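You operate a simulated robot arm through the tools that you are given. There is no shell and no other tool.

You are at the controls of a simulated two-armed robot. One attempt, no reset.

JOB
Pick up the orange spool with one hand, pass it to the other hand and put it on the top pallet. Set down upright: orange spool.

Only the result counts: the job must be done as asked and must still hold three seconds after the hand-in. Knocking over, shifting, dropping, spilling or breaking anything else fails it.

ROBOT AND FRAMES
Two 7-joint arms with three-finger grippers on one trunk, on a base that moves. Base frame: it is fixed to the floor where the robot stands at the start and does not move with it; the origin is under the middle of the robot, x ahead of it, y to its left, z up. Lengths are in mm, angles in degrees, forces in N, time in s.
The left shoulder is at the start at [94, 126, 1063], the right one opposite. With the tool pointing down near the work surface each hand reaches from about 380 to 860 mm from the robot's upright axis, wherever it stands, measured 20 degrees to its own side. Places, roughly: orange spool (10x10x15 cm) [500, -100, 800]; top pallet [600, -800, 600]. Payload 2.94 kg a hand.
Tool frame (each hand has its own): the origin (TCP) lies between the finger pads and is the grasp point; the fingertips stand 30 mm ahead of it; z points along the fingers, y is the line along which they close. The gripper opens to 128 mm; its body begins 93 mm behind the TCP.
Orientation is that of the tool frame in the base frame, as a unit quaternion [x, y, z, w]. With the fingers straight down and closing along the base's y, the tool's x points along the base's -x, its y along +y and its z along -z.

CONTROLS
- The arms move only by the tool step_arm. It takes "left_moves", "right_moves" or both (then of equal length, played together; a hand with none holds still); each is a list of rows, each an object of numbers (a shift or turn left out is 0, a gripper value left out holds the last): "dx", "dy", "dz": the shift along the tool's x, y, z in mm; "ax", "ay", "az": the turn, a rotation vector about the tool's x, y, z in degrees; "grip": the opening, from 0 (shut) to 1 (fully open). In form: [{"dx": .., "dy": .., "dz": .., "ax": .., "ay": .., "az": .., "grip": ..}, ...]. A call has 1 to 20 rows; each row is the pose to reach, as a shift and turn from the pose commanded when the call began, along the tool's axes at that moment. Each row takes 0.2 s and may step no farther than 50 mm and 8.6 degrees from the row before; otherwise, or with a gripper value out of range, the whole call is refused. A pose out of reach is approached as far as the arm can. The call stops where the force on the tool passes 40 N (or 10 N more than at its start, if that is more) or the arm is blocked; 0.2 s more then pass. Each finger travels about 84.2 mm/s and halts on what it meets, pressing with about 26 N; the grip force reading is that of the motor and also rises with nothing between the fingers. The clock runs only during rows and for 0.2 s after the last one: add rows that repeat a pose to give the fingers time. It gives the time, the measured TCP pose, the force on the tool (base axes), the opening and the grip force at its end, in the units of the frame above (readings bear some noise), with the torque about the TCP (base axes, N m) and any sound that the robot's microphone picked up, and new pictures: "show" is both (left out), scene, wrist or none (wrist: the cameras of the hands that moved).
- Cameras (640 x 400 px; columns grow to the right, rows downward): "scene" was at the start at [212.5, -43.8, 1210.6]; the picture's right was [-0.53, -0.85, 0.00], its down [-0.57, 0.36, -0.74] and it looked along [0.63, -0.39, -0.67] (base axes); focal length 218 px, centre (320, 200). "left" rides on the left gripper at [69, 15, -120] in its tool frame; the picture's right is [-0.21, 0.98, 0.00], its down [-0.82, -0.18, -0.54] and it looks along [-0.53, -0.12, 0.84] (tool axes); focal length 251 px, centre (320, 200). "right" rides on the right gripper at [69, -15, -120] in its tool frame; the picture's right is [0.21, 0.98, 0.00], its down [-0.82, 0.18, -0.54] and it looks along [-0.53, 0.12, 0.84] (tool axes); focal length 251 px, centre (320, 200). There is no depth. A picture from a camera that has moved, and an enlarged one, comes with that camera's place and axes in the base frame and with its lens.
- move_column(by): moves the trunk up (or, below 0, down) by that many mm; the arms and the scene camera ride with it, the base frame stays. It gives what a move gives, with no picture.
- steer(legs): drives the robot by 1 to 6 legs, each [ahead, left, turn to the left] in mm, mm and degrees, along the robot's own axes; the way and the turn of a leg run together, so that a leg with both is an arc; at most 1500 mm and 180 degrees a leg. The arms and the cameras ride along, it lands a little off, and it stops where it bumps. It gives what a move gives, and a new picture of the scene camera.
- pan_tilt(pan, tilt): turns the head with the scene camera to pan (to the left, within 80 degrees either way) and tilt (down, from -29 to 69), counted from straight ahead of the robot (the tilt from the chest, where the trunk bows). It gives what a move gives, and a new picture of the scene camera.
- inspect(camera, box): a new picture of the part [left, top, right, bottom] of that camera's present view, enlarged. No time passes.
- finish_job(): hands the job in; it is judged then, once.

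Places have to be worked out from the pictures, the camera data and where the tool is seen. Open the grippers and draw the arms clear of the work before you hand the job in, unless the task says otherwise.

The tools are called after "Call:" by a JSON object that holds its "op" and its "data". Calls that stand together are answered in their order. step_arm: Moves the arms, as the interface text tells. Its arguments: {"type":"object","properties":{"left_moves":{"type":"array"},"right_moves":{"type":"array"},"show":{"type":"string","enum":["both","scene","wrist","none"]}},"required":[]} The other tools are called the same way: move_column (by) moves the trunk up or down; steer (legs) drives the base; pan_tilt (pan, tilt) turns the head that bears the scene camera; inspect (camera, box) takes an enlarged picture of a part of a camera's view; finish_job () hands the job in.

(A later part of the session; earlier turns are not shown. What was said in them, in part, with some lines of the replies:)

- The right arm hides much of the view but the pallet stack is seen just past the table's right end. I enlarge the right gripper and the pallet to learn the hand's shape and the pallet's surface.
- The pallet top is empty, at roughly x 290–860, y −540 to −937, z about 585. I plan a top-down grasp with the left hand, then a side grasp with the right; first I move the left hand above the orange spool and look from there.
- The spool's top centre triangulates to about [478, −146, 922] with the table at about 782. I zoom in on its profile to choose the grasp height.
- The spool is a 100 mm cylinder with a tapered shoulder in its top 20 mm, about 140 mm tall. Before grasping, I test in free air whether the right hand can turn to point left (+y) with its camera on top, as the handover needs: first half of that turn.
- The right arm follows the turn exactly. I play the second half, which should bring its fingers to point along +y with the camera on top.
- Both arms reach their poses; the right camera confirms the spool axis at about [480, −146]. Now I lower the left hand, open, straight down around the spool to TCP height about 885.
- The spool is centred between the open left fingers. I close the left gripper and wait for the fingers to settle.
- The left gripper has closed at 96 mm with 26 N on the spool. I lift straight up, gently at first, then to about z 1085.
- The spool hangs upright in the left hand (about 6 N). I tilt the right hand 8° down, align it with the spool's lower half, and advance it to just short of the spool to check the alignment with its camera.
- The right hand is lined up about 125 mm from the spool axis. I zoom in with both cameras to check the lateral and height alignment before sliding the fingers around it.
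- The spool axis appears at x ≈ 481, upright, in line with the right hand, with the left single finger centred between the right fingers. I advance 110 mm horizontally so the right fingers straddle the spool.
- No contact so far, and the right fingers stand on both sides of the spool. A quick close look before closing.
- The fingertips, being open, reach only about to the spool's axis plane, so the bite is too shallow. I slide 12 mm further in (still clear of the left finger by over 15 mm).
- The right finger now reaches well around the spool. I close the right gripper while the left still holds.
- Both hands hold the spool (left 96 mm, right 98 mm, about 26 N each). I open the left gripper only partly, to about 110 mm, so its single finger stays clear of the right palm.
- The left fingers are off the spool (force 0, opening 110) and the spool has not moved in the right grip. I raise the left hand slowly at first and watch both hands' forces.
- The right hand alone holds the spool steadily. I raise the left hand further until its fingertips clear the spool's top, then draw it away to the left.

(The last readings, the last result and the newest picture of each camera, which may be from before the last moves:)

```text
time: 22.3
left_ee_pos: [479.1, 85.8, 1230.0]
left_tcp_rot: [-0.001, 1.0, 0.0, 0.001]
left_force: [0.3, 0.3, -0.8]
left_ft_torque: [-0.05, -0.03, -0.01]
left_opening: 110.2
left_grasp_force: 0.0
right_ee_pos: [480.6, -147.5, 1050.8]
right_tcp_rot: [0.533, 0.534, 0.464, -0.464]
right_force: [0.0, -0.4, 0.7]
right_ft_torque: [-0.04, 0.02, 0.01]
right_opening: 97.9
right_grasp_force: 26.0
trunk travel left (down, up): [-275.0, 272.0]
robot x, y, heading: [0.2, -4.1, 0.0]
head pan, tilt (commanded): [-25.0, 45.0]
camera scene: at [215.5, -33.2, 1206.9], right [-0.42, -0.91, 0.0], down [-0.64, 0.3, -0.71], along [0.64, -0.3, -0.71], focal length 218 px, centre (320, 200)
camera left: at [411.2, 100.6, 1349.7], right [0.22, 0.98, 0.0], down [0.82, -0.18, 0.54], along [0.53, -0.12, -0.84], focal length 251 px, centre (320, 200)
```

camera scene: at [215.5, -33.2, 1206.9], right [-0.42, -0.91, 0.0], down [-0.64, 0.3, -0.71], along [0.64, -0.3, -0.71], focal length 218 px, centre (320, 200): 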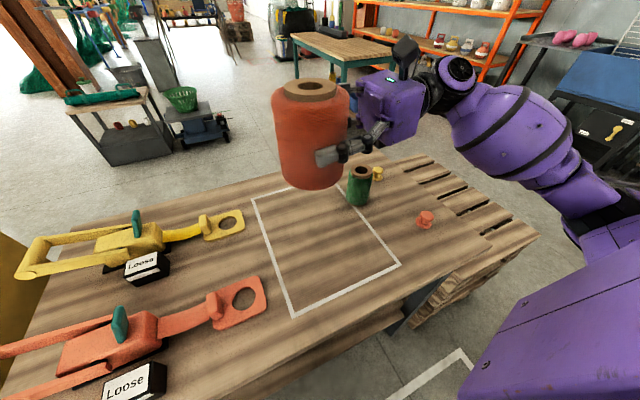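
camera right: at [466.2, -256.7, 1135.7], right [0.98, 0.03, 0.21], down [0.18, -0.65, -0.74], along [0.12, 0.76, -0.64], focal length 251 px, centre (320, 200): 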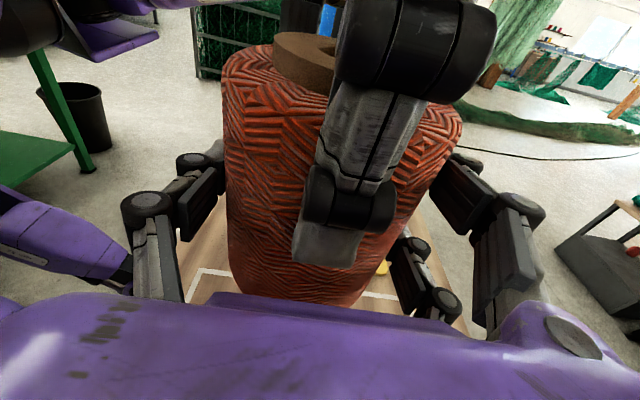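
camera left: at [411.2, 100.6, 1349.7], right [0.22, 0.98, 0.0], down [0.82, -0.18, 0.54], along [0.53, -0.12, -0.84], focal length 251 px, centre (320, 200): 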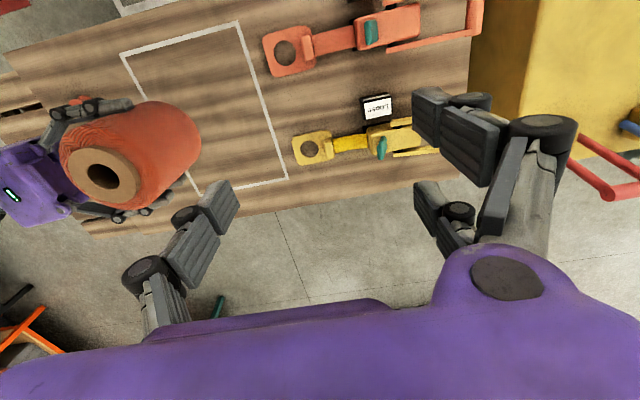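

The handover is complete; the left hand is clear. Before driving to the right I turn the head that way to check the floor and the room around the pallets.

Call:
{"op": "pan_tilt", "data": {"pan": -78, "tilt": 45}}

```text
time: 23.6
left_ee_pos: [480.3, 83.4, 1228.8]
left_tcp_rot: [0.0, 1.0, 0.001, 0.0]
left_force: [0.9, 0.5, -0.8]
left_ft_torque: [-0.06, 0.02, 0.04]
left_opening: 110.1
left_grasp_force: 0.1
right_ee_pos: [480.6, -148.4, 1052.0]
right_tcp_rot: [0.533, 0.534, 0.463, -0.465]
right_force: [0.3, -0.8, -0.9]
right_ft_torque: [-0.03, 0.01, -0.02]
right_opening: 98.3
right_grasp_force: 26.2
trunk travel left (down, up): [-275.0, 272.0]
robot x, y, heading: [-1.1, -1.0, 0.0]
head pan, tilt (commanded): [-78.0, 45.0]
camera scene: at [159.2, -79.2, 1206.8], right [-0.98, -0.21, 0.0], down [-0.15, 0.69, -0.71], along [0.15, -0.69, -0.71], focal length 218 px, centre (320, 200)
```

scene: 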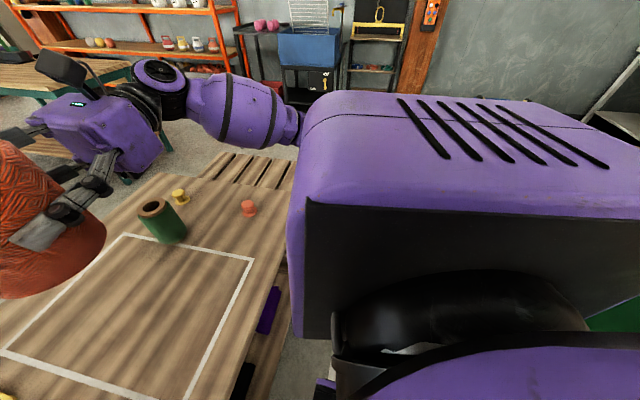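

The floor seen so far is clear on the right side and the right elbow will pass outside the pallet. I back off 40 mm and drive about 620 mm to the right, carrying the spool well above everything on the table.

Call:
{"op": "pan_tilt", "data": {"pan": -30, "tilt": 50}}

Call:
{"op": "steer", "data": {"legs": [[-40, 0, 0], [0, -300, 0]]}}

```text
time: 24.7
left_ee_pos: [480.3, 85.1, 1229.8]
left_tcp_rot: [-0.001, 1.0, 0.0, 0.0]
left_force: [0.4, 0.3, 0.4]
left_ft_torque: [-0.03, 0.01, -0.03]
left_opening: 110.1
left_grasp_force: 0.0
right_ee_pos: [480.7, -149.1, 1051.8]
right_tcp_rot: [0.533, 0.534, 0.463, -0.465]
right_force: [0.1, 0.3, 0.4]
right_ft_torque: [-0.03, -0.01, 0.0]
right_opening: 97.9
right_grasp_force: 26.0
trunk travel left (down, up): [-275.0, 272.0]
robot x, y, heading: [0.6, 0.9, 0.1]
head pan, tilt (commanded): [-30.0, 50.0]
camera scene: at [208.8, -38.3, 1199.9], right [-0.5, -0.87, 0.0], down [-0.66, 0.38, -0.64], along [0.56, -0.32, -0.77], focal length 218 px, centre (320, 200)
```

scene: 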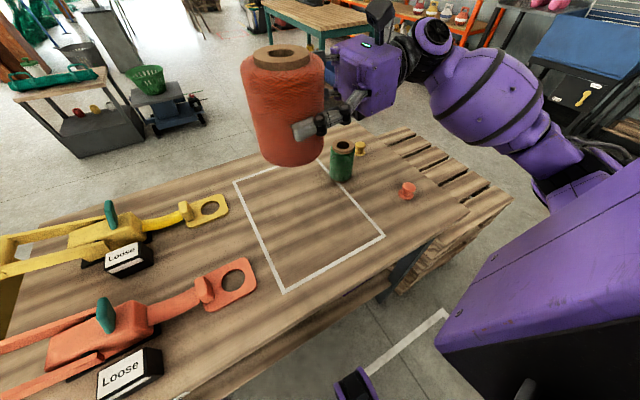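

```text
time: 28.4
left_ee_pos: [441.0, -214.8, 1229.5]
left_tcp_rot: [-0.001, 1.0, 0.0, 0.0]
left_force: [-0.2, 0.5, 0.7]
left_ft_torque: [-0.01, -0.02, 0.04]
left_opening: 110.1
left_grasp_force: 0.1
right_ee_pos: [441.7, -446.8, 1051.4]
right_tcp_rot: [0.534, 0.534, 0.464, -0.464]
right_force: [0.5, -0.8, -5.3]
right_ft_torque: [0.0, 0.0, 0.0]
right_opening: 97.9
right_grasp_force: 26.0
trunk travel left (down, up): [-275.0, 272.0]
robot x, y, heading: [-40.1, -302.0, -0.0]
head pan, tilt (commanded): [-30.0, 50.0]
camera scene: at [169.3, -337.2, 1199.9], right [-0.5, -0.87, 0.0], down [-0.66, 0.38, -0.64], along [0.56, -0.32, -0.77], focal length 218 px, centre (320, 200)
```

scene: 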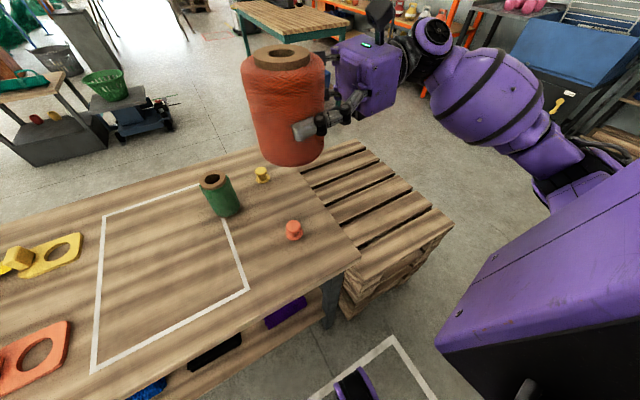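

The drive went as commanded and the spool hangs steady (about 5.3 N). I drive the remaining 320 mm to the right.

Call:
{"op": "steer", "data": {"legs": [[0, -320, 0]]}}

```text
time: 31.8
left_ee_pos: [440.3, -536.5, 1229.8]
left_tcp_rot: [0.001, 1.0, 0.0, 0.001]
left_force: [0.3, 0.4, -0.4]
left_ft_torque: [-0.01, 0.01, 0.02]
left_opening: 110.4
left_grasp_force: 0.1
right_ee_pos: [440.2, -769.8, 1051.2]
right_tcp_rot: [0.534, 0.533, 0.465, -0.464]
right_force: [-0.2, -0.4, -5.9]
right_ft_torque: [-0.03, -0.01, -0.02]
right_opening: 98.2
right_grasp_force: 26.0
trunk travel left (down, up): [-275.0, 272.0]
robot x, y, heading: [-37.0, -619.6, 0.1]
head pan, tilt (commanded): [-30.0, 50.0]
camera scene: at [169.0, -659.5, 1199.9], right [-0.5, -0.86, 0.0], down [-0.66, 0.38, -0.64], along [0.56, -0.32, -0.77], focal length 218 px, centre (320, 200)
```

scene: 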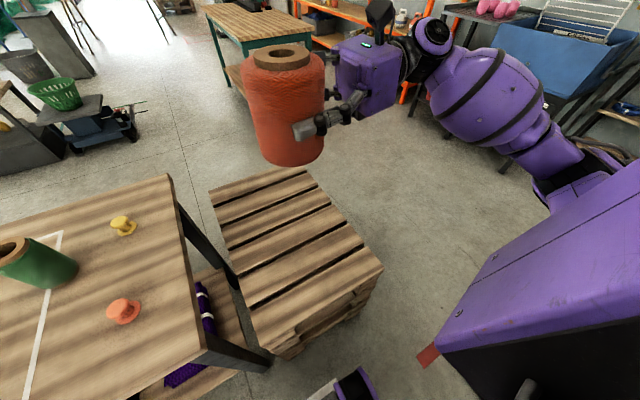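

The pallet top is now fully visible: about x 300–860, y −575 to −945, with the spool over it at [440, −770]. Before lowering the trunk I look at the left arm to be sure it will stay clear of the table.

Call:
{"op": "inspect", "data": {"camera": "scene", "box": [190, 130, 430, 370]}}

Call:
{"op": "pan_tilt", "data": {"pan": 35, "tilt": 25}}

```text
1.67 times, centred on (310, 250) of scene
camera zoom: at [169.0, -659.5, 1199.9], right [-0.5, -0.86, 0.0], down [-0.66, 0.38, -0.64], along [0.56, -0.32, -0.77], focal length 362 px, centre (337, 117)
```

zoom: 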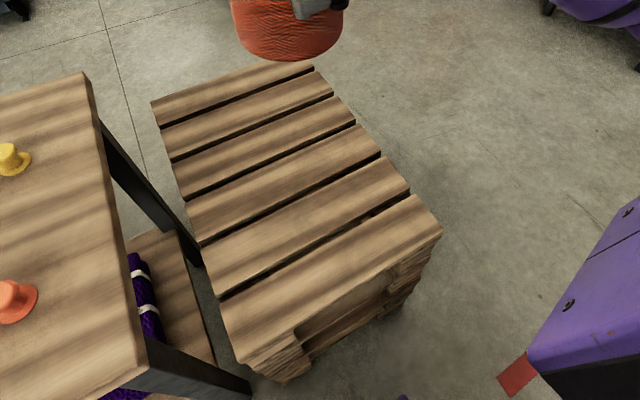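

```text
time: 33.2
left_ee_pos: [439.6, -537.9, 1229.8]
left_tcp_rot: [0.001, 1.0, -0.001, 0.0]
left_force: [0.5, 0.5, -0.3]
left_ft_torque: [0.0, 0.01, 0.01]
left_opening: 110.3
left_grasp_force: 0.0
right_ee_pos: [441.1, -770.7, 1053.2]
right_tcp_rot: [0.534, 0.533, 0.464, -0.464]
right_force: [-0.2, 0.0, -5.4]
right_ft_torque: [0.0, -0.04, -0.03]
right_opening: 98.0
right_grasp_force: 25.7
trunk travel left (down, up): [-275.0, 272.0]
robot x, y, heading: [-40.9, -622.2, 0.1]
head pan, tilt (commanded): [35.0, 25.0]
camera scene: at [178.0, -568.1, 1237.4], right [0.57, -0.82, 0.0], down [-0.35, -0.24, -0.91], along [0.74, 0.52, -0.42], focal length 218 px, centre (320, 200)
```

scene: 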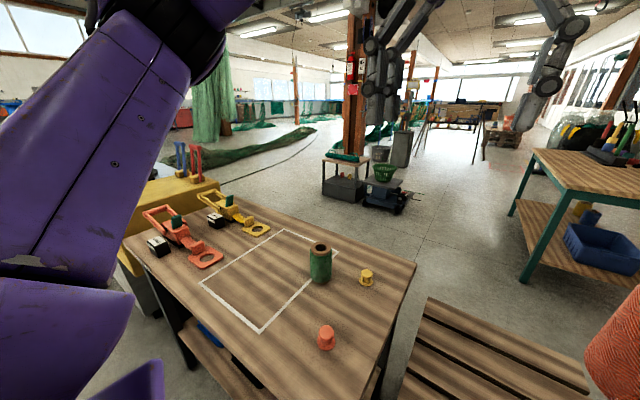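

The left arm is held high, clear of the table, and the second slat of the pallet lies under the spool (x about 402–484). I lower the trunk 270 mm, which brings the spool's bottom to about z 717, still well above the pallet.

Call:
{"op": "pan_tilt", "data": {"pan": -30, "tilt": 45}}

Call:
{"op": "move_column", "data": {"by": -270}}

Call:
{"op": "inspect", "data": {"camera": "scene", "box": [0, 0, 640, 400]}}

Call:
{"op": "inspect", "data": {"camera": "right", "box": [0, 0, 640, 400]}}

```text
time: 34.5
left_ee_pos: [439.9, -536.1, 1230.0]
left_tcp_rot: [0.001, 1.0, -0.001, 0.0]
left_force: [-0.7, 0.7, 0.1]
left_ft_torque: [-0.01, 0.01, -0.03]
left_opening: 110.3
left_grasp_force: 0.1
right_ee_pos: [440.7, -770.3, 1053.4]
right_tcp_rot: [0.534, 0.534, 0.464, -0.464]
right_force: [0.2, 0.4, -6.0]
right_ft_torque: [0.01, 0.03, -0.01]
right_opening: 98.1
right_grasp_force: 26.1
trunk travel left (down, up): [-275.0, 272.0]
robot x, y, heading: [-40.0, -617.9, -0.1]
head pan, tilt (commanded): [-30.0, 45.0]
camera scene: at [172.8, -661.5, 1206.8], right [-0.5, -0.87, 0.0], down [-0.61, 0.35, -0.71], along [0.61, -0.35, -0.71], focal length 218 px, centre (320, 200)
```

scene: 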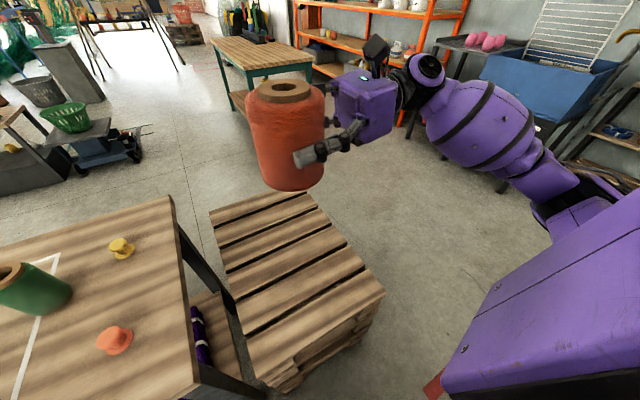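

```text
time: 37.3
left_ee_pos: [514.2, -537.5, 908.4]
left_tcp_rot: [0.0, 0.998, 0.0, -0.07]
left_force: [0.7, 0.2, -0.6]
left_ft_torque: [0.02, 0.03, 0.01]
left_opening: 109.8
left_grasp_force: 0.0
right_ee_pos: [441.0, -771.7, 781.1]
right_tcp_rot: [0.534, 0.533, 0.464, -0.464]
right_force: [-0.3, -0.7, -5.3]
right_ft_torque: [-0.02, 0.04, -0.02]
right_opening: 97.9
right_grasp_force: 26.0
trunk travel left (down, up): [-5.0, 542.0]
robot x, y, heading: [-40.2, -623.2, -0.2]
head pan, tilt (commanded): [-30.0, 45.0]
```

```text
1.00 times, centred on (320, 200) of scene (not enlarged: the box is as wide or as high as the picture)
camera zoom: at [261.5, -661.7, 924.5], right [-0.5, -0.86, 0.0], down [-0.61, 0.35, -0.71], along [0.61, -0.35, -0.71], focal length 218 px, centre (320, 200)
```

zoom: 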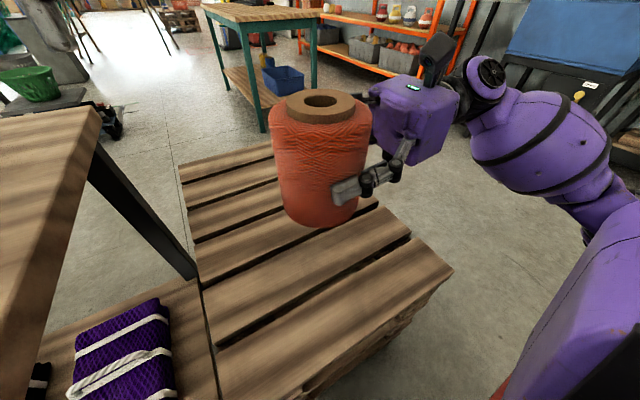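

```text
1.00 times, centred on (320, 200) of right (not enlarged: the box is as wide or as high as the picture)
camera zoom: at [425.4, -878.0, 865.7], right [0.98, 0.03, 0.21], down [0.18, -0.65, -0.74], along [0.12, 0.76, -0.64], focal length 251 px, centre (320, 200)
```

zoom: 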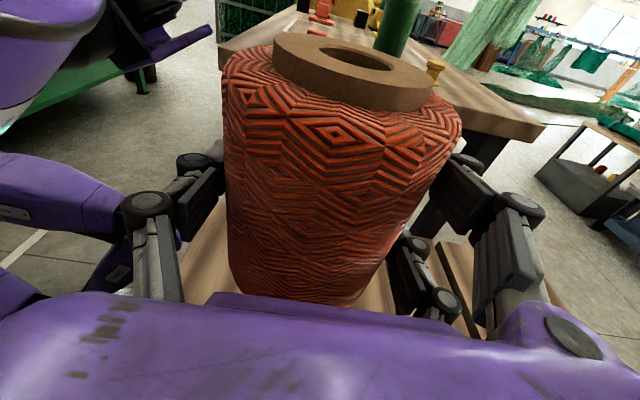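

The trunk bowed while lowering, but the right hand kept its pose: TCP [441, −772, 781], spool bottom near 716. I zoom in to measure the pallet's height against the spool before the last descent.

Call:
{"op": "inspect", "data": {"camera": "scene", "box": [170, 130, 330, 250]}}

Call:
{"op": "inspect", "data": {"camera": "scene", "box": [190, 220, 470, 400]}}

Call:
{"op": "inspect", "data": {"camera": "left", "box": [0, 0, 640, 400]}}

```text
3.33 times, centred on (250, 190) of scene
camera zoom: at [261.5, -661.7, 924.5], right [-0.5, -0.86, 0.0], down [-0.61, 0.35, -0.71], along [0.61, -0.35, -0.71], focal length 725 px, centre (553, 233)
```

zoom: 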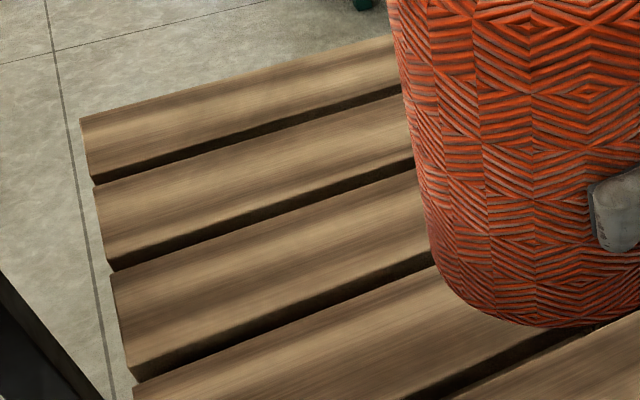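

```text
2.22 times, centred on (330, 310) of scene
camera zoom: at [261.5, -661.7, 924.5], right [-0.5, -0.86, 0.0], down [-0.61, 0.35, -0.71], along [0.61, -0.35, -0.71], focal length 483 px, centre (298, -44)
```

zoom: 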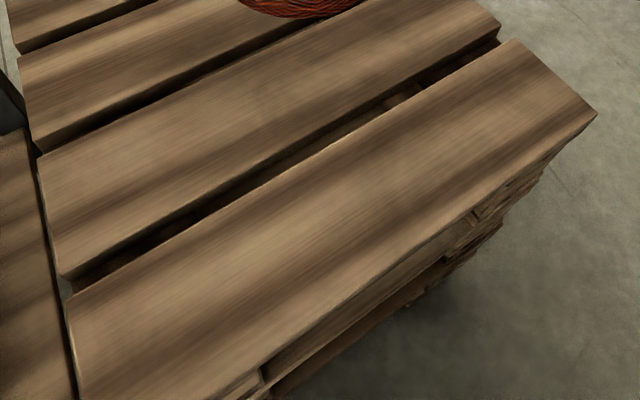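

```text
1.00 times, centred on (320, 200) of left (not enlarged: the box is as wide or as high as the picture)
camera zoom: at [463.0, -522.3, 1035.9], right [0.21, 0.98, -0.03], down [0.89, -0.18, 0.42], along [0.41, -0.12, -0.91], focal length 251 px, centre (320, 200)
```

zoom: 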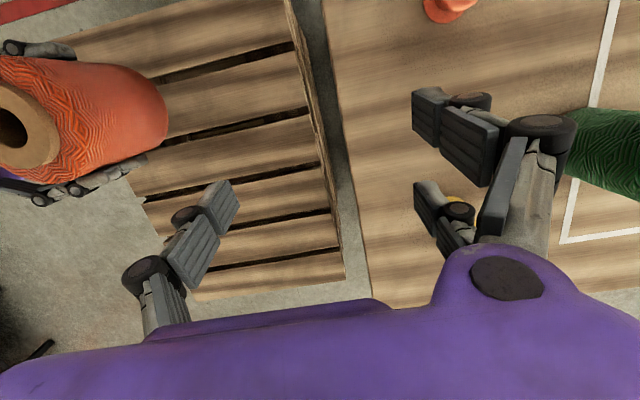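

Several sightings put the pallet top at about z 570 ± 10, so about 140 mm remain. I lower the spool 105 mm straight down and look again.

Call:
{"op": "step_arm", "data": {"right_moves": [{"dx": -19.8, "dz": 2.8}, {"dx": -44.6, "dz": 6.3}, {"dx": -69.3, "dz": 9.7}, {"dx": -89.1, "dz": 12.5}, {"dx": -100, "dz": 14.1}, {"dx": -104, "dz": 14.6}], "show": "both"}}

Call:
{"op": "inspect", "data": {"camera": "scene", "box": [220, 100, 480, 340]}}

```text
time: 38.7
left_ee_pos: [514.3, -538.5, 908.0]
left_tcp_rot: [0.001, 0.998, 0.001, -0.07]
left_force: [0.2, 0.2, -0.7]
left_ft_torque: [-0.01, 0.0, 0.0]
left_opening: 110.0
left_grasp_force: 0.1
right_ee_pos: [441.6, -769.0, 676.1]
right_tcp_rot: [0.534, 0.533, 0.464, -0.464]
right_force: [0.0, 0.2, -4.7]
right_ft_torque: [0.0, 0.01, -0.01]
right_opening: 98.1
right_grasp_force: 26.1
trunk travel left (down, up): [-5.0, 542.0]
robot x, y, heading: [-40.3, -618.6, -0.3]
head pan, tilt (commanded): [-30.0, 45.0]
camera scene: at [261.6, -661.7, 924.4], right [-0.5, -0.86, 0.0], down [-0.61, 0.35, -0.71], along [0.61, -0.35, -0.71], focal length 218 px, centre (320, 200)
camera right: at [425.9, -878.1, 759.9], right [0.98, 0.03, 0.21], down [0.18, -0.65, -0.74], along [0.12, 0.76, -0.64], focal length 251 px, centre (320, 200)
```

scene: 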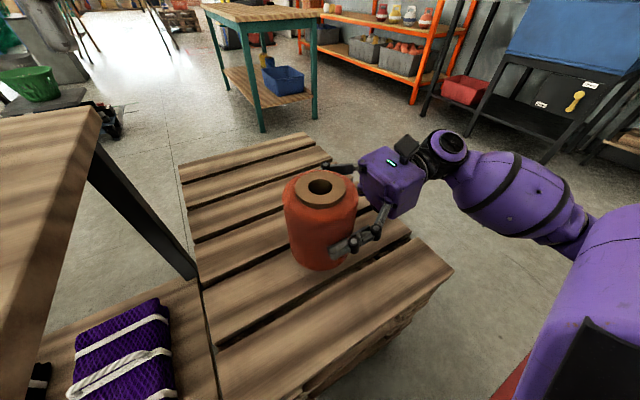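
right: 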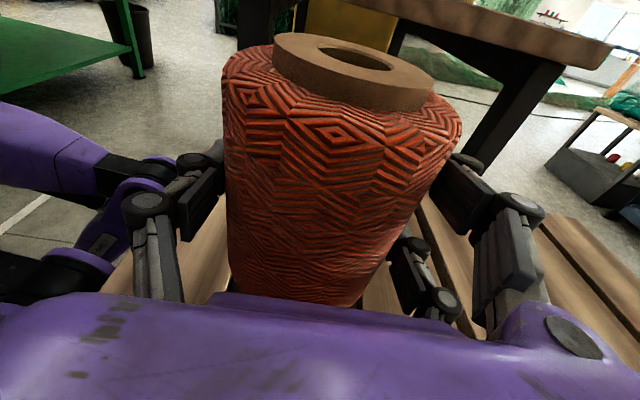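

```text
1.67 times, centred on (350, 220) of scene
camera zoom: at [261.6, -661.7, 924.4], right [-0.5, -0.86, 0.0], down [-0.61, 0.35, -0.71], along [0.61, -0.35, -0.71], focal length 362 px, centre (270, 167)
```

zoom: 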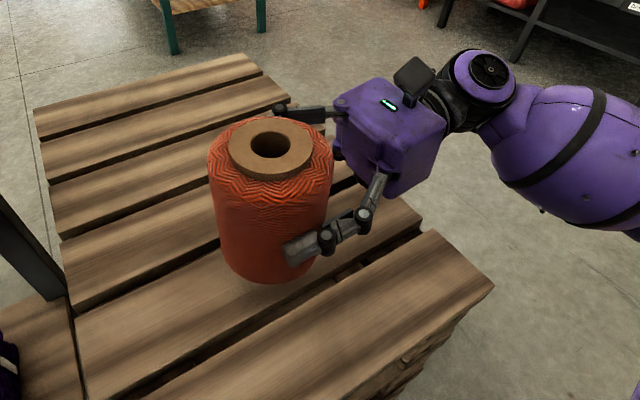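

The spool is a few centimetres above the second slat. I continue down 20 mm, then feel for contact in small steps.

Call:
{"op": "step_arm", "data": {"right_moves": [{"dx": -7, "dz": 1}, {"dx": -14, "dz": 2}, {"dx": -19.8, "dz": 2.8}], "show": "none"}}

Call:
{"op": "step_arm", "data": {"right_moves": [{"dx": -2.5, "dz": 0.35}, {"dx": -5, "dz": 0.7}], "show": "scene"}}

Call:
{"op": "inspect", "data": {"camera": "scene", "box": [240, 150, 420, 300]}}

```text
time: 39.5
left_ee_pos: [513.7, -537.8, 907.1]
left_tcp_rot: [0.001, 0.998, 0.0, -0.069]
left_force: [-0.1, 0.2, 0.8]
left_ft_torque: [0.04, -0.02, 0.0]
left_opening: 109.7
left_grasp_force: 0.0
right_ee_pos: [442.2, -769.8, 656.7]
right_tcp_rot: [0.535, 0.533, 0.464, -0.463]
right_force: [0.9, 0.2, -5.6]
right_ft_torque: [0.0, 0.0, -0.01]
right_opening: 98.2
right_grasp_force: 25.6
trunk travel left (down, up): [-5.0, 542.0]
robot x, y, heading: [-41.1, -620.5, -0.1]
head pan, tilt (commanded): [-30.0, 45.0]
```

```text
time: 40.1
left_ee_pos: [514.9, -536.7, 907.0]
left_tcp_rot: [0.001, 0.998, 0.001, -0.069]
left_force: [0.2, 0.5, -0.1]
left_ft_torque: [0.01, 0.04, -0.04]
left_opening: 110.2
left_grasp_force: 0.0
right_ee_pos: [440.8, -770.1, 651.6]
right_tcp_rot: [0.534, 0.533, 0.464, -0.464]
right_force: [-0.4, 0.5, -5.5]
right_ft_torque: [-0.03, 0.0, 0.03]
right_opening: 98.3
right_grasp_force: 26.3
trunk travel left (down, up): [-5.0, 542.0]
robot x, y, heading: [-43.3, -620.0, 0.1]
head pan, tilt (commanded): [-30.0, 45.0]
camera scene: at [261.6, -661.7, 924.4], right [-0.5, -0.86, 0.0], down [-0.61, 0.35, -0.71], along [0.61, -0.35, -0.71], focal length 218 px, centre (320, 200)
```

scene: 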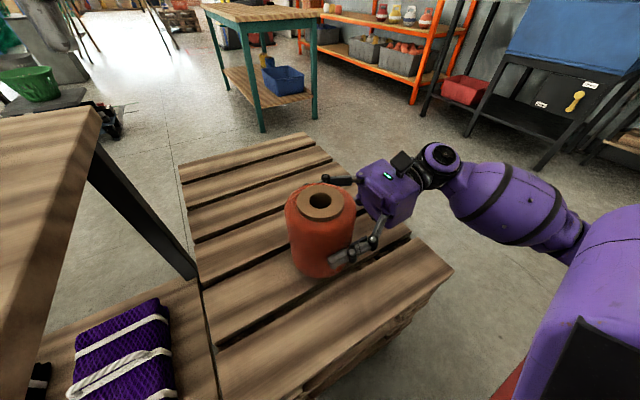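

```text
2.67 times, centred on (330, 225) of scene
camera zoom: at [261.6, -661.7, 924.4], right [-0.5, -0.86, 0.0], down [-0.61, 0.35, -0.71], along [0.61, -0.35, -0.71], focal length 580 px, centre (293, 133)
```

zoom: 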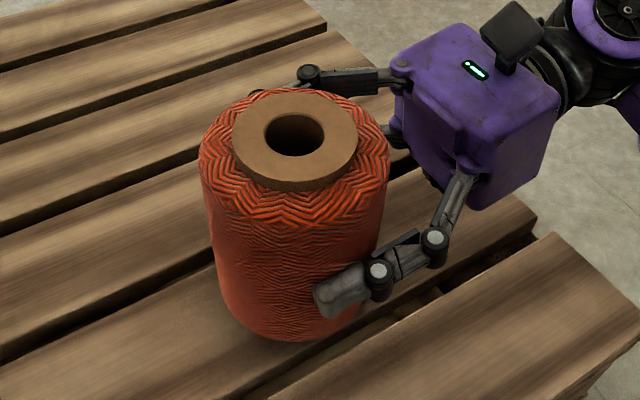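

No contact yet (still −5.5 N) at TCP z 651.6. I go on in 4–5 mm steps, reading the force after each.

Call:
{"op": "step_arm", "data": {"right_moves": [{"dx": -2.5, "dz": 0.35}, {"dx": -5, "dz": 0.7}], "show": "none"}}

Call:
{"op": "step_arm", "data": {"right_moves": [{"dx": -2, "dz": 0.28}, {"dx": -4, "dz": 0.56}], "show": "scene"}}

Call:
{"op": "inspect", "data": {"camera": "scene", "box": [240, 150, 420, 300]}}

```text
time: 40.7
left_ee_pos: [514.7, -538.0, 907.3]
left_tcp_rot: [0.001, 0.998, 0.0, -0.069]
left_force: [0.4, 0.1, -0.1]
left_ft_torque: [-0.03, 0.02, -0.02]
left_opening: 110.1
left_grasp_force: 0.0
right_ee_pos: [439.1, -770.9, 646.9]
right_tcp_rot: [0.534, 0.534, 0.464, -0.464]
right_force: [0.3, 0.3, -4.3]
right_ft_torque: [0.01, -0.03, -0.03]
right_opening: 98.1
right_grasp_force: 25.9
trunk travel left (down, up): [-5.0, 542.0]
robot x, y, heading: [-43.1, -620.8, -0.3]
head pan, tilt (commanded): [-30.0, 45.0]
```

```text
time: 41.3
left_ee_pos: [514.5, -537.4, 907.3]
left_tcp_rot: [0.002, 0.998, 0.0, -0.071]
left_force: [1.1, -0.2, -0.4]
left_ft_torque: [0.01, 0.02, 0.0]
left_opening: 109.9
left_grasp_force: 0.1
right_ee_pos: [440.4, -770.0, 643.3]
right_tcp_rot: [0.535, 0.534, 0.464, -0.463]
right_force: [1.0, -0.3, -5.2]
right_ft_torque: [-0.02, 0.01, 0.02]
right_opening: 98.0
right_grasp_force: 26.2
trunk travel left (down, up): [-5.0, 542.0]
robot x, y, heading: [-39.1, -619.4, -0.3]
head pan, tilt (commanded): [-30.0, 45.0]
camera scene: at [261.6, -661.7, 924.4], right [-0.5, -0.86, 0.0], down [-0.61, 0.35, -0.71], along [0.61, -0.35, -0.71], focal length 218 px, centre (320, 200)
```

scene: 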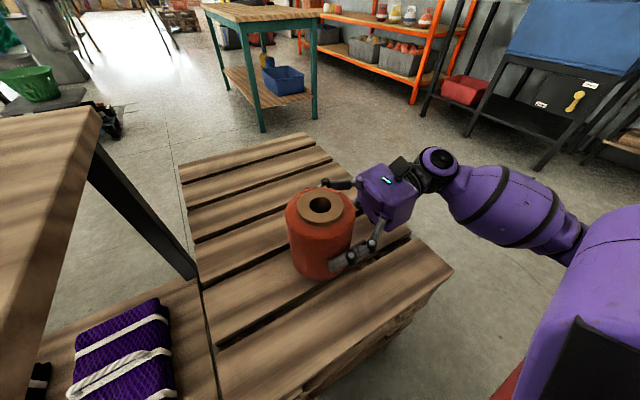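

```text
2.67 times, centred on (330, 225) of scene
camera zoom: at [261.6, -661.7, 924.4], right [-0.5, -0.86, 0.0], down [-0.61, 0.35, -0.71], along [0.61, -0.35, -0.71], focal length 580 px, centre (293, 133)
```

zoom: 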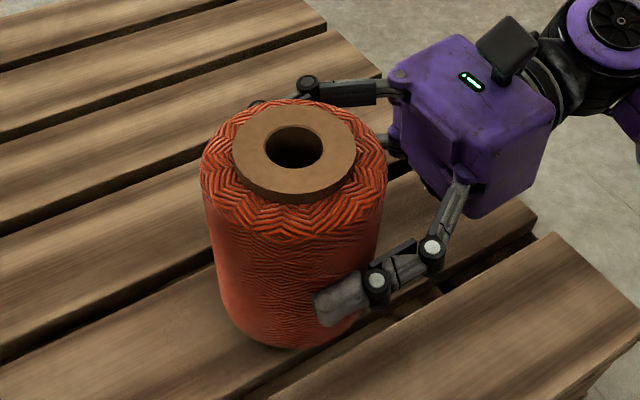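

Still hanging freely at z 643. I keep stepping down 3 mm at a time.

Call:
{"op": "step_arm", "data": {"right_moves": [{"dx": -1.5, "dz": 0.2}, {"dx": -3, "dz": 0.42}], "show": "none"}}

Call:
{"op": "step_arm", "data": {"right_moves": [{"dx": -1.5, "dz": 0.2}, {"dx": -3, "dz": 0.42}], "show": "none"}}

```text
time: 41.9
left_ee_pos: [514.3, -536.3, 907.5]
left_tcp_rot: [0.0, 0.998, 0.0, -0.07]
left_force: [-0.3, 0.7, 0.7]
left_ft_torque: [0.02, -0.02, -0.01]
left_opening: 110.0
left_grasp_force: 0.0
right_ee_pos: [441.6, -770.5, 639.5]
right_tcp_rot: [0.534, 0.533, 0.464, -0.463]
right_force: [-0.4, -0.2, -6.2]
right_ft_torque: [0.0, -0.01, 0.03]
right_opening: 98.0
right_grasp_force: 25.8
trunk travel left (down, up): [-5.0, 542.0]
robot x, y, heading: [-41.3, -622.0, -0.3]
head pan, tilt (commanded): [-30.0, 45.0]
```

```text
time: 42.5
left_ee_pos: [514.1, -536.3, 906.8]
left_tcp_rot: [0.001, 0.998, 0.0, -0.07]
left_force: [0.0, 0.0, 0.5]
left_ft_torque: [-0.03, 0.01, 0.02]
left_opening: 109.8
left_grasp_force: 0.0
right_ee_pos: [441.1, -769.2, 636.2]
right_tcp_rot: [0.534, 0.534, 0.464, -0.464]
right_force: [0.8, 0.7, -5.0]
right_ft_torque: [-0.01, 0.04, 0.03]
right_opening: 97.8
right_grasp_force: 26.1
trunk travel left (down, up): [-5.0, 542.0]
robot x, y, heading: [-39.7, -619.7, -0.3]
head pan, tilt (commanded): [-30.0, 45.0]
```

Force unchanged at z 636. More 3 mm steps, with a picture after.

Call:
{"op": "step_arm", "data": {"right_moves": [{"dx": -1.5, "dz": 0.2}, {"dx": -3, "dz": 0.42}], "show": "none"}}

Call:
{"op": "step_arm", "data": {"right_moves": [{"dx": -1.5, "dz": 0.2}, {"dx": -3, "dz": 0.42}], "show": "both"}}

Call:
{"op": "inspect", "data": {"camera": "scene", "box": [240, 150, 420, 300]}}

Call:
{"op": "inspect", "data": {"camera": "left", "box": [0, 0, 320, 260]}}

```text
time: 43.1
left_ee_pos: [514.4, -536.7, 907.5]
left_tcp_rot: [0.001, 0.998, 0.0, -0.07]
left_force: [-1.0, -0.4, 0.0]
left_ft_torque: [0.02, 0.01, 0.06]
left_opening: 110.3
left_grasp_force: 0.2
right_ee_pos: [440.2, -770.2, 634.5]
right_tcp_rot: [0.535, 0.533, 0.464, -0.463]
right_force: [0.3, 0.1, -4.3]
right_ft_torque: [-0.03, 0.0, 0.01]
right_opening: 98.2
right_grasp_force: 25.5
trunk travel left (down, up): [-5.0, 542.0]
robot x, y, heading: [-42.6, -621.1, 0.0]
head pan, tilt (commanded): [-30.0, 45.0]
```

```text
time: 43.7
left_ee_pos: [513.8, -537.7, 908.4]
left_tcp_rot: [0.001, 0.998, 0.0, -0.07]
left_force: [1.0, -0.2, 0.2]
left_ft_torque: [0.03, 0.0, -0.03]
left_opening: 110.1
left_grasp_force: 0.0
right_ee_pos: [439.4, -770.2, 633.5]
right_tcp_rot: [0.533, 0.533, 0.466, -0.463]
right_force: [0.7, -2.6, 20.6]
right_ft_torque: [-0.73, 0.35, -0.1]
right_opening: 98.0
right_grasp_force: 26.4
trunk travel left (down, up): [-5.0, 542.0]
robot x, y, heading: [-40.6, -621.6, -0.0]
head pan, tilt (commanded): [-30.0, 45.0]
camera scene: at [260.5, -661.4, 924.9], right [-0.5, -0.86, 0.0], down [-0.61, 0.35, -0.71], along [0.61, -0.35, -0.71], focal length 218 px, centre (320, 200)
camera right: at [424.9, -878.2, 716.9], right [0.98, 0.03, 0.22], down [0.18, -0.65, -0.74], along [0.12, 0.76, -0.64], focal length 251 px, centre (320, 200)
```

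scene: 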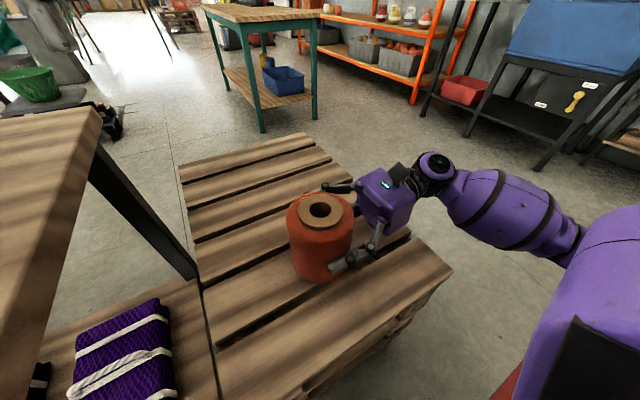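
right: 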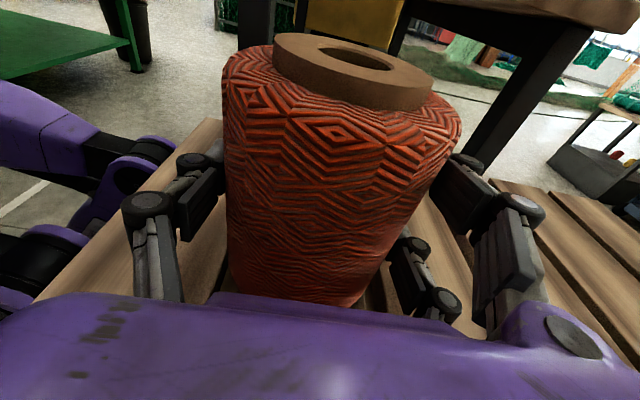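

```text
2.67 times, centred on (330, 225) of scene
camera zoom: at [260.5, -661.4, 924.9], right [-0.5, -0.86, 0.0], down [-0.61, 0.35, -0.71], along [0.61, -0.35, -0.71], focal length 580 px, centre (293, 133)
```

zoom: 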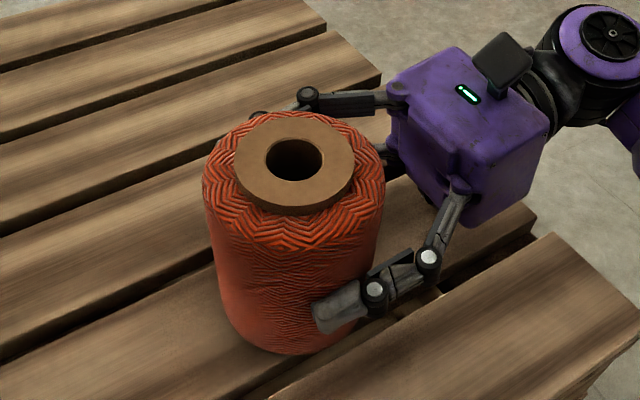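

```text
1.54 times, centred on (160, 130) of left
camera zoom: at [461.8, -522.0, 1036.5], right [0.21, 0.98, -0.03], down [0.89, -0.18, 0.42], along [0.41, -0.12, -0.91], focal length 387 px, centre (566, 308)
```

zoom: 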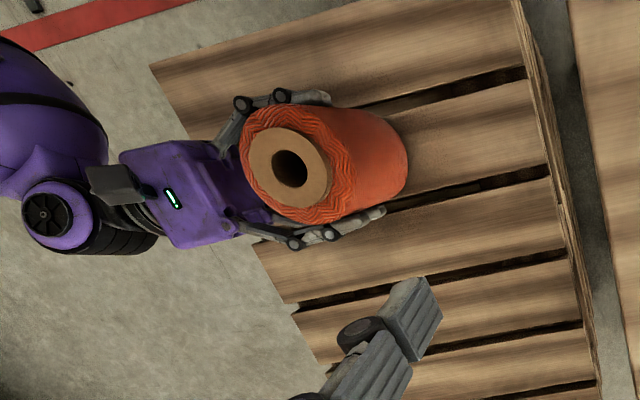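

Contact: the force rose to +20.6 N at TCP z 633.5, so the spool stands on the slat at about z 569. I ease off 2 mm to relieve the pressing before releasing.

Call:
{"op": "step_arm", "data": {"right_moves": [{"dx": 1, "dz": -0.14}, {"dx": 2, "dz": -0.28}], "show": "none"}}

```text
time: 44.3
left_ee_pos: [513.2, -537.0, 907.9]
left_tcp_rot: [0.001, 0.998, 0.0, -0.069]
left_force: [0.2, 0.3, -0.2]
left_ft_torque: [0.0, 0.0, -0.02]
left_opening: 109.7
left_grasp_force: 0.0
right_ee_pos: [441.1, -769.6, 633.0]
right_tcp_rot: [0.533, 0.534, 0.465, -0.463]
right_force: [4.4, 2.3, 17.8]
right_ft_torque: [0.9, -0.52, -0.13]
right_opening: 98.1
right_grasp_force: 26.2
trunk travel left (down, up): [-5.0, 542.0]
robot x, y, heading: [-40.9, -622.8, -0.4]
head pan, tilt (commanded): [-30.0, 45.0]
```

The press is still about 18 N, so I ease up a little more.

Call:
{"op": "step_arm", "data": {"right_moves": [{"dx": 0.7, "dz": -0.1}, {"dx": 1.4, "dz": -0.2}, {"dx": 1.4, "dz": -0.2}], "show": "scene"}}

Call:
{"op": "inspect", "data": {"camera": "scene", "box": [240, 150, 420, 300]}}

```text
time: 45.1
left_ee_pos: [512.9, -537.3, 909.0]
left_tcp_rot: [0.001, 0.998, 0.0, -0.07]
left_force: [-0.5, -0.4, 0.5]
left_ft_torque: [0.0, -0.02, -0.02]
left_opening: 110.1
left_grasp_force: 0.1
right_ee_pos: [439.9, -771.1, 634.7]
right_tcp_rot: [0.534, 0.534, 0.463, -0.464]
right_force: [4.4, 3.9, 5.3]
right_ft_torque: [0.52, -0.58, 0.08]
right_opening: 97.9
right_grasp_force: 25.7
trunk travel left (down, up): [-5.0, 542.0]
robot x, y, heading: [-39.9, -620.6, -0.2]
head pan, tilt (commanded): [-30.0, 45.0]
camera scene: at [261.3, -661.3, 924.6], right [-0.5, -0.86, 0.0], down [-0.61, 0.35, -0.71], along [0.61, -0.35, -0.71], focal length 218 px, centre (320, 200)
```

scene: 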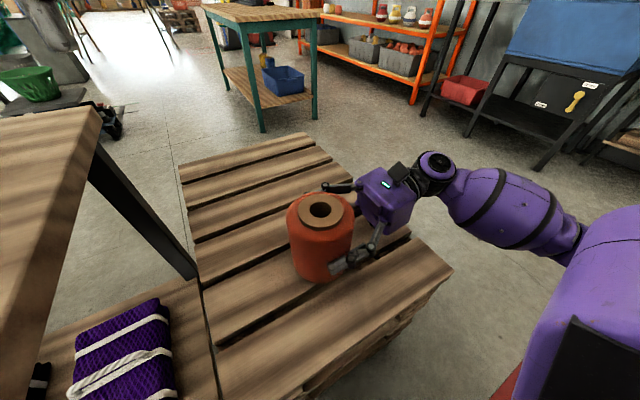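

```text
2.67 times, centred on (330, 225) of scene
camera zoom: at [261.3, -661.3, 924.6], right [-0.5, -0.86, 0.0], down [-0.61, 0.35, -0.71], along [0.61, -0.35, -0.71], focal length 580 px, centre (293, 133)
```

zoom: 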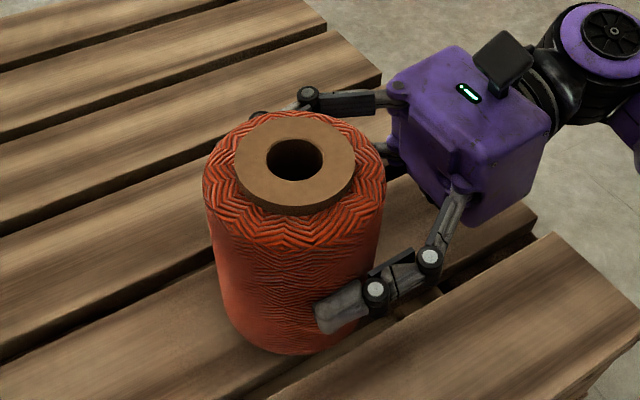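

The press is down to about 11 N net and the spool stands upright on the slat. I open the right gripper gradually.

Call:
{"op": "step_arm", "data": {"right_moves": [{"grip": 0.78}, {"grip": 0.8}, {"grip": 0.83}, {"grip": 0.87}, {"grip": 0.92}, {"grip": 0.96}, {"grip": 1.0}, {"grip": 1.0}], "show": "both"}}

Call:
{"op": "inspect", "data": {"camera": "scene", "box": [240, 150, 420, 300]}}

```text
time: 46.9
left_ee_pos: [514.5, -536.9, 907.5]
left_tcp_rot: [0.0, 0.998, -0.001, -0.069]
left_force: [0.0, 0.4, 0.0]
left_ft_torque: [-0.01, 0.0, 0.01]
left_opening: 110.3
left_grasp_force: 0.1
right_ee_pos: [440.0, -770.8, 634.6]
right_tcp_rot: [0.534, 0.533, 0.464, -0.464]
right_force: [-0.5, 0.0, 0.1]
right_ft_torque: [0.01, 0.01, 0.01]
right_opening: 127.9
right_grasp_force: 0.1
trunk travel left (down, up): [-5.0, 542.0]
robot x, y, heading: [-42.7, -620.8, 0.0]
head pan, tilt (commanded): [-30.0, 45.0]
camera scene: at [261.4, -661.6, 924.5], right [-0.5, -0.86, 0.0], down [-0.61, 0.35, -0.71], along [0.61, -0.35, -0.71], focal length 218 px, centre (320, 200)
camera right: at [425.5, -878.3, 717.9], right [0.98, 0.03, 0.21], down [0.18, -0.65, -0.74], along [0.12, 0.76, -0.64], focal length 251 px, centre (320, 200)
```

scene: 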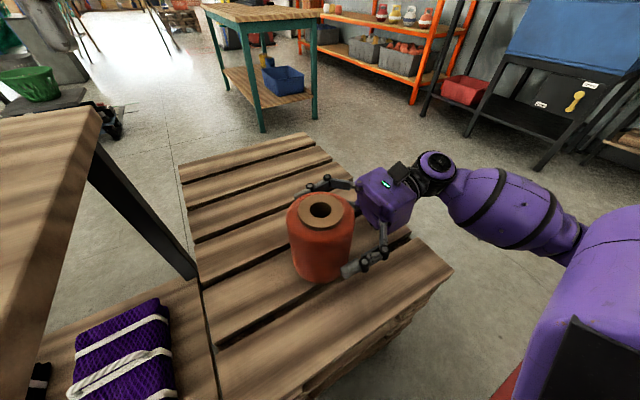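
right: 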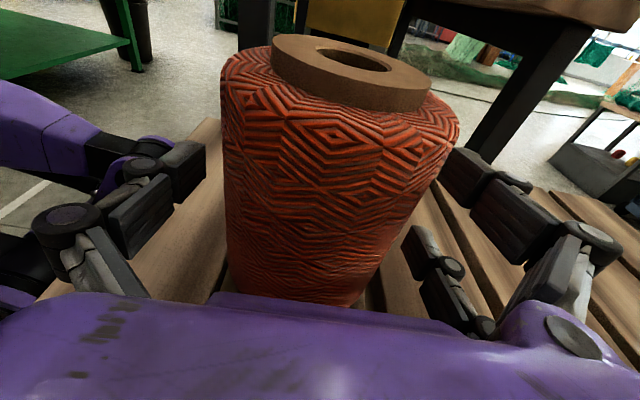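

```text
2.67 times, centred on (330, 225) of scene
camera zoom: at [261.4, -661.6, 924.5], right [-0.5, -0.86, 0.0], down [-0.61, 0.35, -0.71], along [0.61, -0.35, -0.71], focal length 580 px, centre (293, 133)
```

zoom: 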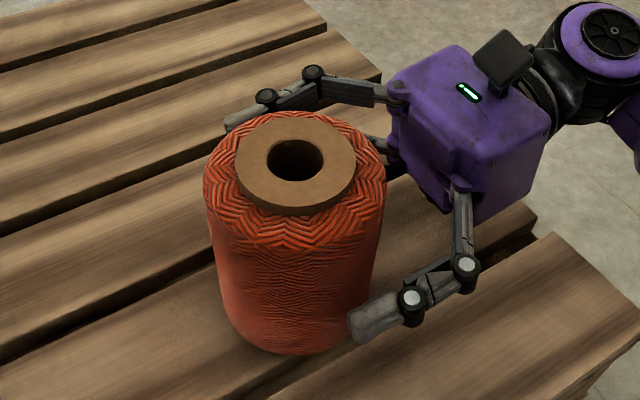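

The spool stands upright and untouched between the open fingers. I withdraw the right hand straight back along its own axis.

Call:
{"op": "step_arm", "data": {"right_moves": [{"dz": -10}, {"dz": -25}, {"dz": -45}, {"dz": -70}, {"dz": -95}, {"dz": -120}, {"dz": -140}, {"dz": -150}], "show": "both"}}

```text
time: 48.7
left_ee_pos: [514.3, -537.7, 907.9]
left_tcp_rot: [0.001, 0.998, 0.0, -0.069]
left_force: [0.2, 0.1, -0.2]
left_ft_torque: [0.04, 0.0, 0.01]
left_opening: 110.1
left_grasp_force: 0.0
right_ee_pos: [439.5, -920.1, 655.0]
right_tcp_rot: [0.534, 0.533, 0.464, -0.464]
right_force: [0.2, 0.0, 0.6]
right_ft_torque: [-0.01, 0.02, 0.03]
right_opening: 128.2
right_grasp_force: 0.1
trunk travel left (down, up): [-5.0, 542.0]
robot x, y, heading: [-39.7, -622.4, -0.1]
head pan, tilt (commanded): [-30.0, 45.0]
camera scene: at [261.4, -661.6, 924.5], right [-0.5, -0.86, 0.0], down [-0.61, 0.35, -0.71], along [0.61, -0.35, -0.71], focal length 218 px, centre (320, 200)
camera right: at [424.6, -1027.2, 738.7], right [0.98, 0.03, 0.21], down [0.18, -0.65, -0.74], along [0.12, 0.76, -0.64], focal length 251 px, centre (320, 200)
```

scene: 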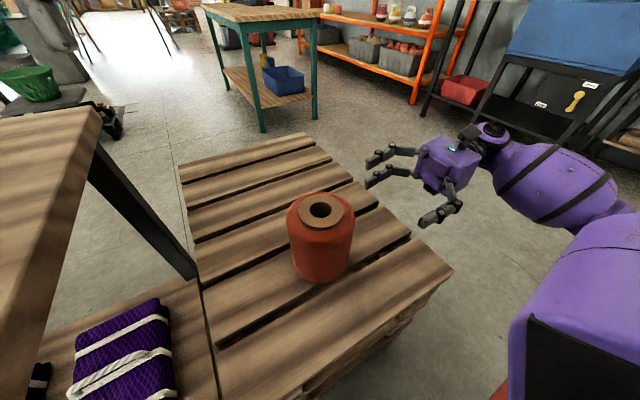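
right: 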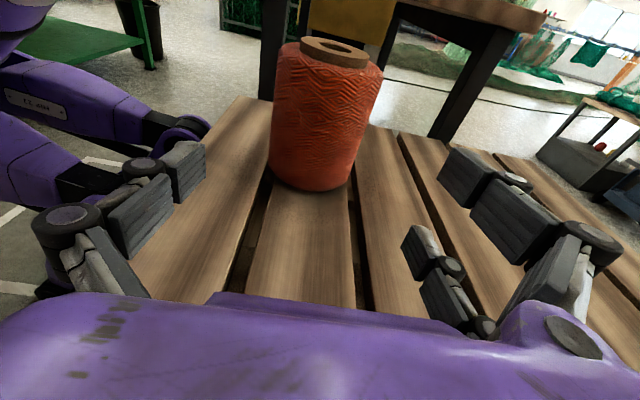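

The spool stands alone and upright on the second slat. I raise both hands, fully open, clear of the work and take a last look.

Call:
{"op": "step_arm", "data": {"right_moves": [{"dx": 20, "dz": -5}, {"dx": 45, "dz": -10}, {"dx": 75, "dz": -15}, {"dx": 105, "dz": -20}, {"dx": 120, "dz": -22}, {"dx": 120, "dz": -22}], "left_moves": [{"dz": -15, "grip": 0.9}, {"dz": -40, "grip": 1}, {"dz": -65, "grip": 1}, {"dz": -90, "grip": 1}, {"dz": -100, "grip": 1}, {"dz": -100, "grip": 1}], "show": "both"}}

Call:
{"op": "pan_tilt", "data": {"pan": 0, "tilt": 40}}

```text
time: 50.1
left_ee_pos: [515.0, -552.6, 917.6]
left_tcp_rot: [0.001, 0.998, -0.002, -0.07]
left_force: [0.6, -0.8, -0.1]
left_ft_torque: [-0.02, -0.03, 0.03]
left_opening: 127.7
left_grasp_force: 0.2
left hand out of reach, approached as far as the arm can: row 1, 2, 3, 4, 5, 6
right_ee_pos: [440.6, -924.0, 778.8]
right_tcp_rot: [0.534, 0.534, 0.464, -0.464]
right_force: [1.0, -0.3, 0.5]
right_ft_torque: [-0.01, -0.01, 0.02]
right_opening: 128.2
right_grasp_force: 0.2
trunk travel left (down, up): [-5.0, 542.0]
robot x, y, heading: [-39.4, -620.2, -0.2]
head pan, tilt (commanded): [-30.0, 45.0]
camera scene: at [261.4, -661.6, 924.5], right [-0.5, -0.86, 0.0], down [-0.61, 0.35, -0.71], along [0.61, -0.35, -0.71], focal length 218 px, centre (320, 200)
camera right: at [425.9, -1032.2, 861.1], right [0.98, 0.03, 0.21], down [0.18, -0.65, -0.74], along [0.12, 0.76, -0.64], focal length 251 px, centre (320, 200)
camera left: at [464.3, -536.8, 1044.7], right [0.21, 0.98, -0.03], down [0.89, -0.18, 0.42], along [0.41, -0.12, -0.91], focal length 251 px, centre (320, 200)
```

scene: 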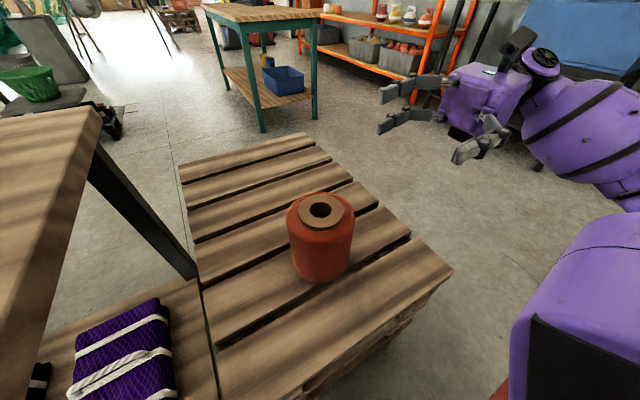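
right: 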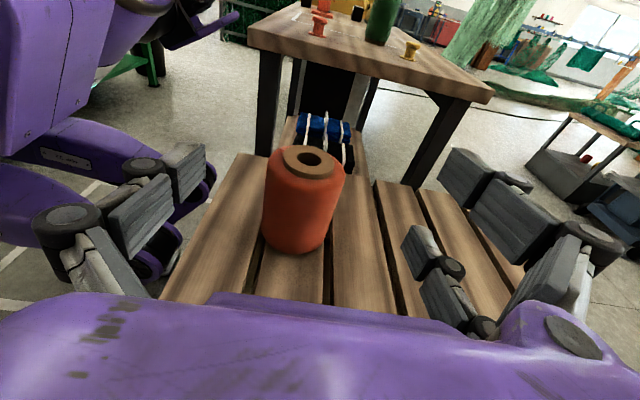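
left: 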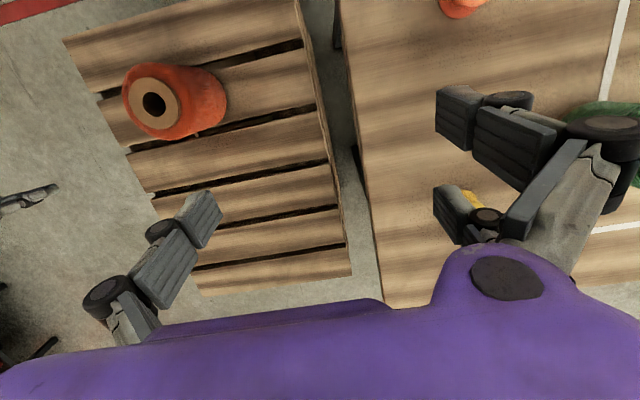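

```text
time: 51.0
left_ee_pos: [515.7, -552.3, 915.9]
left_tcp_rot: [0.001, 0.997, -0.002, -0.071]
left_force: [0.4, 0.3, 0.9]
left_ft_torque: [0.0, 0.01, -0.02]
left_opening: 128.1
left_grasp_force: 0.0
right_ee_pos: [440.7, -925.1, 777.4]
right_tcp_rot: [0.534, 0.533, 0.464, -0.464]
right_force: [0.2, -0.3, -0.4]
right_ft_torque: [0.03, 0.04, 0.01]
right_opening: 128.0
right_grasp_force: 0.0
trunk travel left (down, up): [-5.0, 542.0]
robot x, y, heading: [-39.4, -616.4, -0.2]
head pan, tilt (commanded): [0.0, 40.0]
camera scene: at [276.0, -621.0, 931.8], right [0.0, -1.0, 0.0], down [-0.64, 0.0, -0.77], along [0.77, 0.0, -0.64], focal length 218 px, centre (320, 200)
```

scene: 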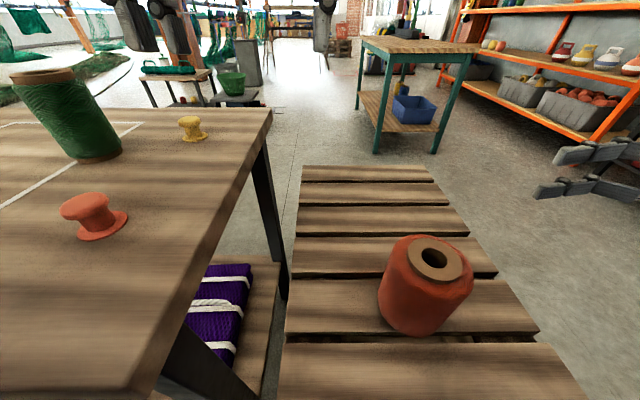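

The spool stands upright on the top pallet, and the green spool and knobs on the table are in place. I raise the trunk 150 mm to draw both arms further clear, then check once more.

Call:
{"op": "move_column", "data": {"by": 150}}

Call:
{"op": "pan_tilt", "data": {"pan": -20, "tilt": 45}}

```text
time: 52.8
left_ee_pos: [516.8, -552.2, 1064.9]
left_tcp_rot: [0.0, 0.998, 0.0, -0.07]
left_force: [0.5, 0.0, 0.0]
left_ft_torque: [0.0, -0.02, 0.01]
left_opening: 128.1
left_grasp_force: 0.1
right_ee_pos: [440.7, -924.8, 926.0]
right_tcp_rot: [0.534, 0.533, 0.465, -0.464]
right_force: [1.2, -0.5, -0.3]
right_ft_torque: [-0.02, 0.01, 0.05]
right_opening: 128.2
right_grasp_force: 0.0
trunk travel left (down, up): [-155.0, 392.0]
robot x, y, heading: [-39.9, -618.2, -0.3]
head pan, tilt (commanded): [0.0, 40.0]
```

```text
time: 53.6
left_ee_pos: [515.8, -552.4, 1067.0]
left_tcp_rot: [0.001, 0.998, 0.0, -0.069]
left_force: [-0.4, -0.5, -0.5]
left_ft_torque: [0.04, 0.01, -0.01]
left_opening: 127.9
left_grasp_force: 0.0
right_ee_pos: [440.3, -923.6, 927.6]
right_tcp_rot: [0.534, 0.533, 0.464, -0.464]
right_force: [0.4, -0.4, 0.0]
right_ft_torque: [-0.03, -0.02, 0.04]
right_opening: 128.3
right_grasp_force: 0.1
trunk travel left (down, up): [-155.0, 392.0]
robot x, y, heading: [-41.8, -624.7, 0.1]
head pan, tilt (commanded): [-20.0, 45.0]
camera scene: at [220.0, -648.6, 1075.1], right [-0.34, -0.94, 0.0], down [-0.66, 0.24, -0.71], along [0.66, -0.24, -0.71], focal length 218 px, centre (320, 200)
```

scene: 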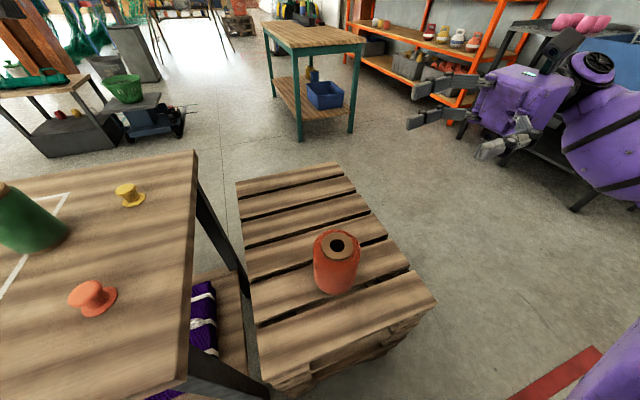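

The orange spool stands upright on the top pallet. Both grippers are open and well clear, and nothing else looks disturbed, so I hand the job in.

Call:
{"op": "finish_job", "data": {}}

```text
The job is handed in.
```

The orange spool is standing upright on the top pallet, on the second slat from the near edge, about 140 mm in. The job has been handed in, and no verdict has come back yet.

- **Pick-up:** The left hand gripped the spool from above and lifted it off the table.
- **Handover:** The right hand gripped the spool from the side at its lower half. Only then did the left hand let go and draw back.
- **Placing:** The robot backed off 40 mm and drove about 620 mm to the right. With the trunk lowered, the right hand brought the spool down until it touched the slat at about z 569. The first contact pressed at about 26 N, so I eased off before opening the gripper.
- **At hand-in:** Both grippers were open and clear of the work. The last pictures show the spool upright, with the green spool and the two small knobs in place. The straps at the table's far end were out of view in those last pictures, but neither hand went near them.
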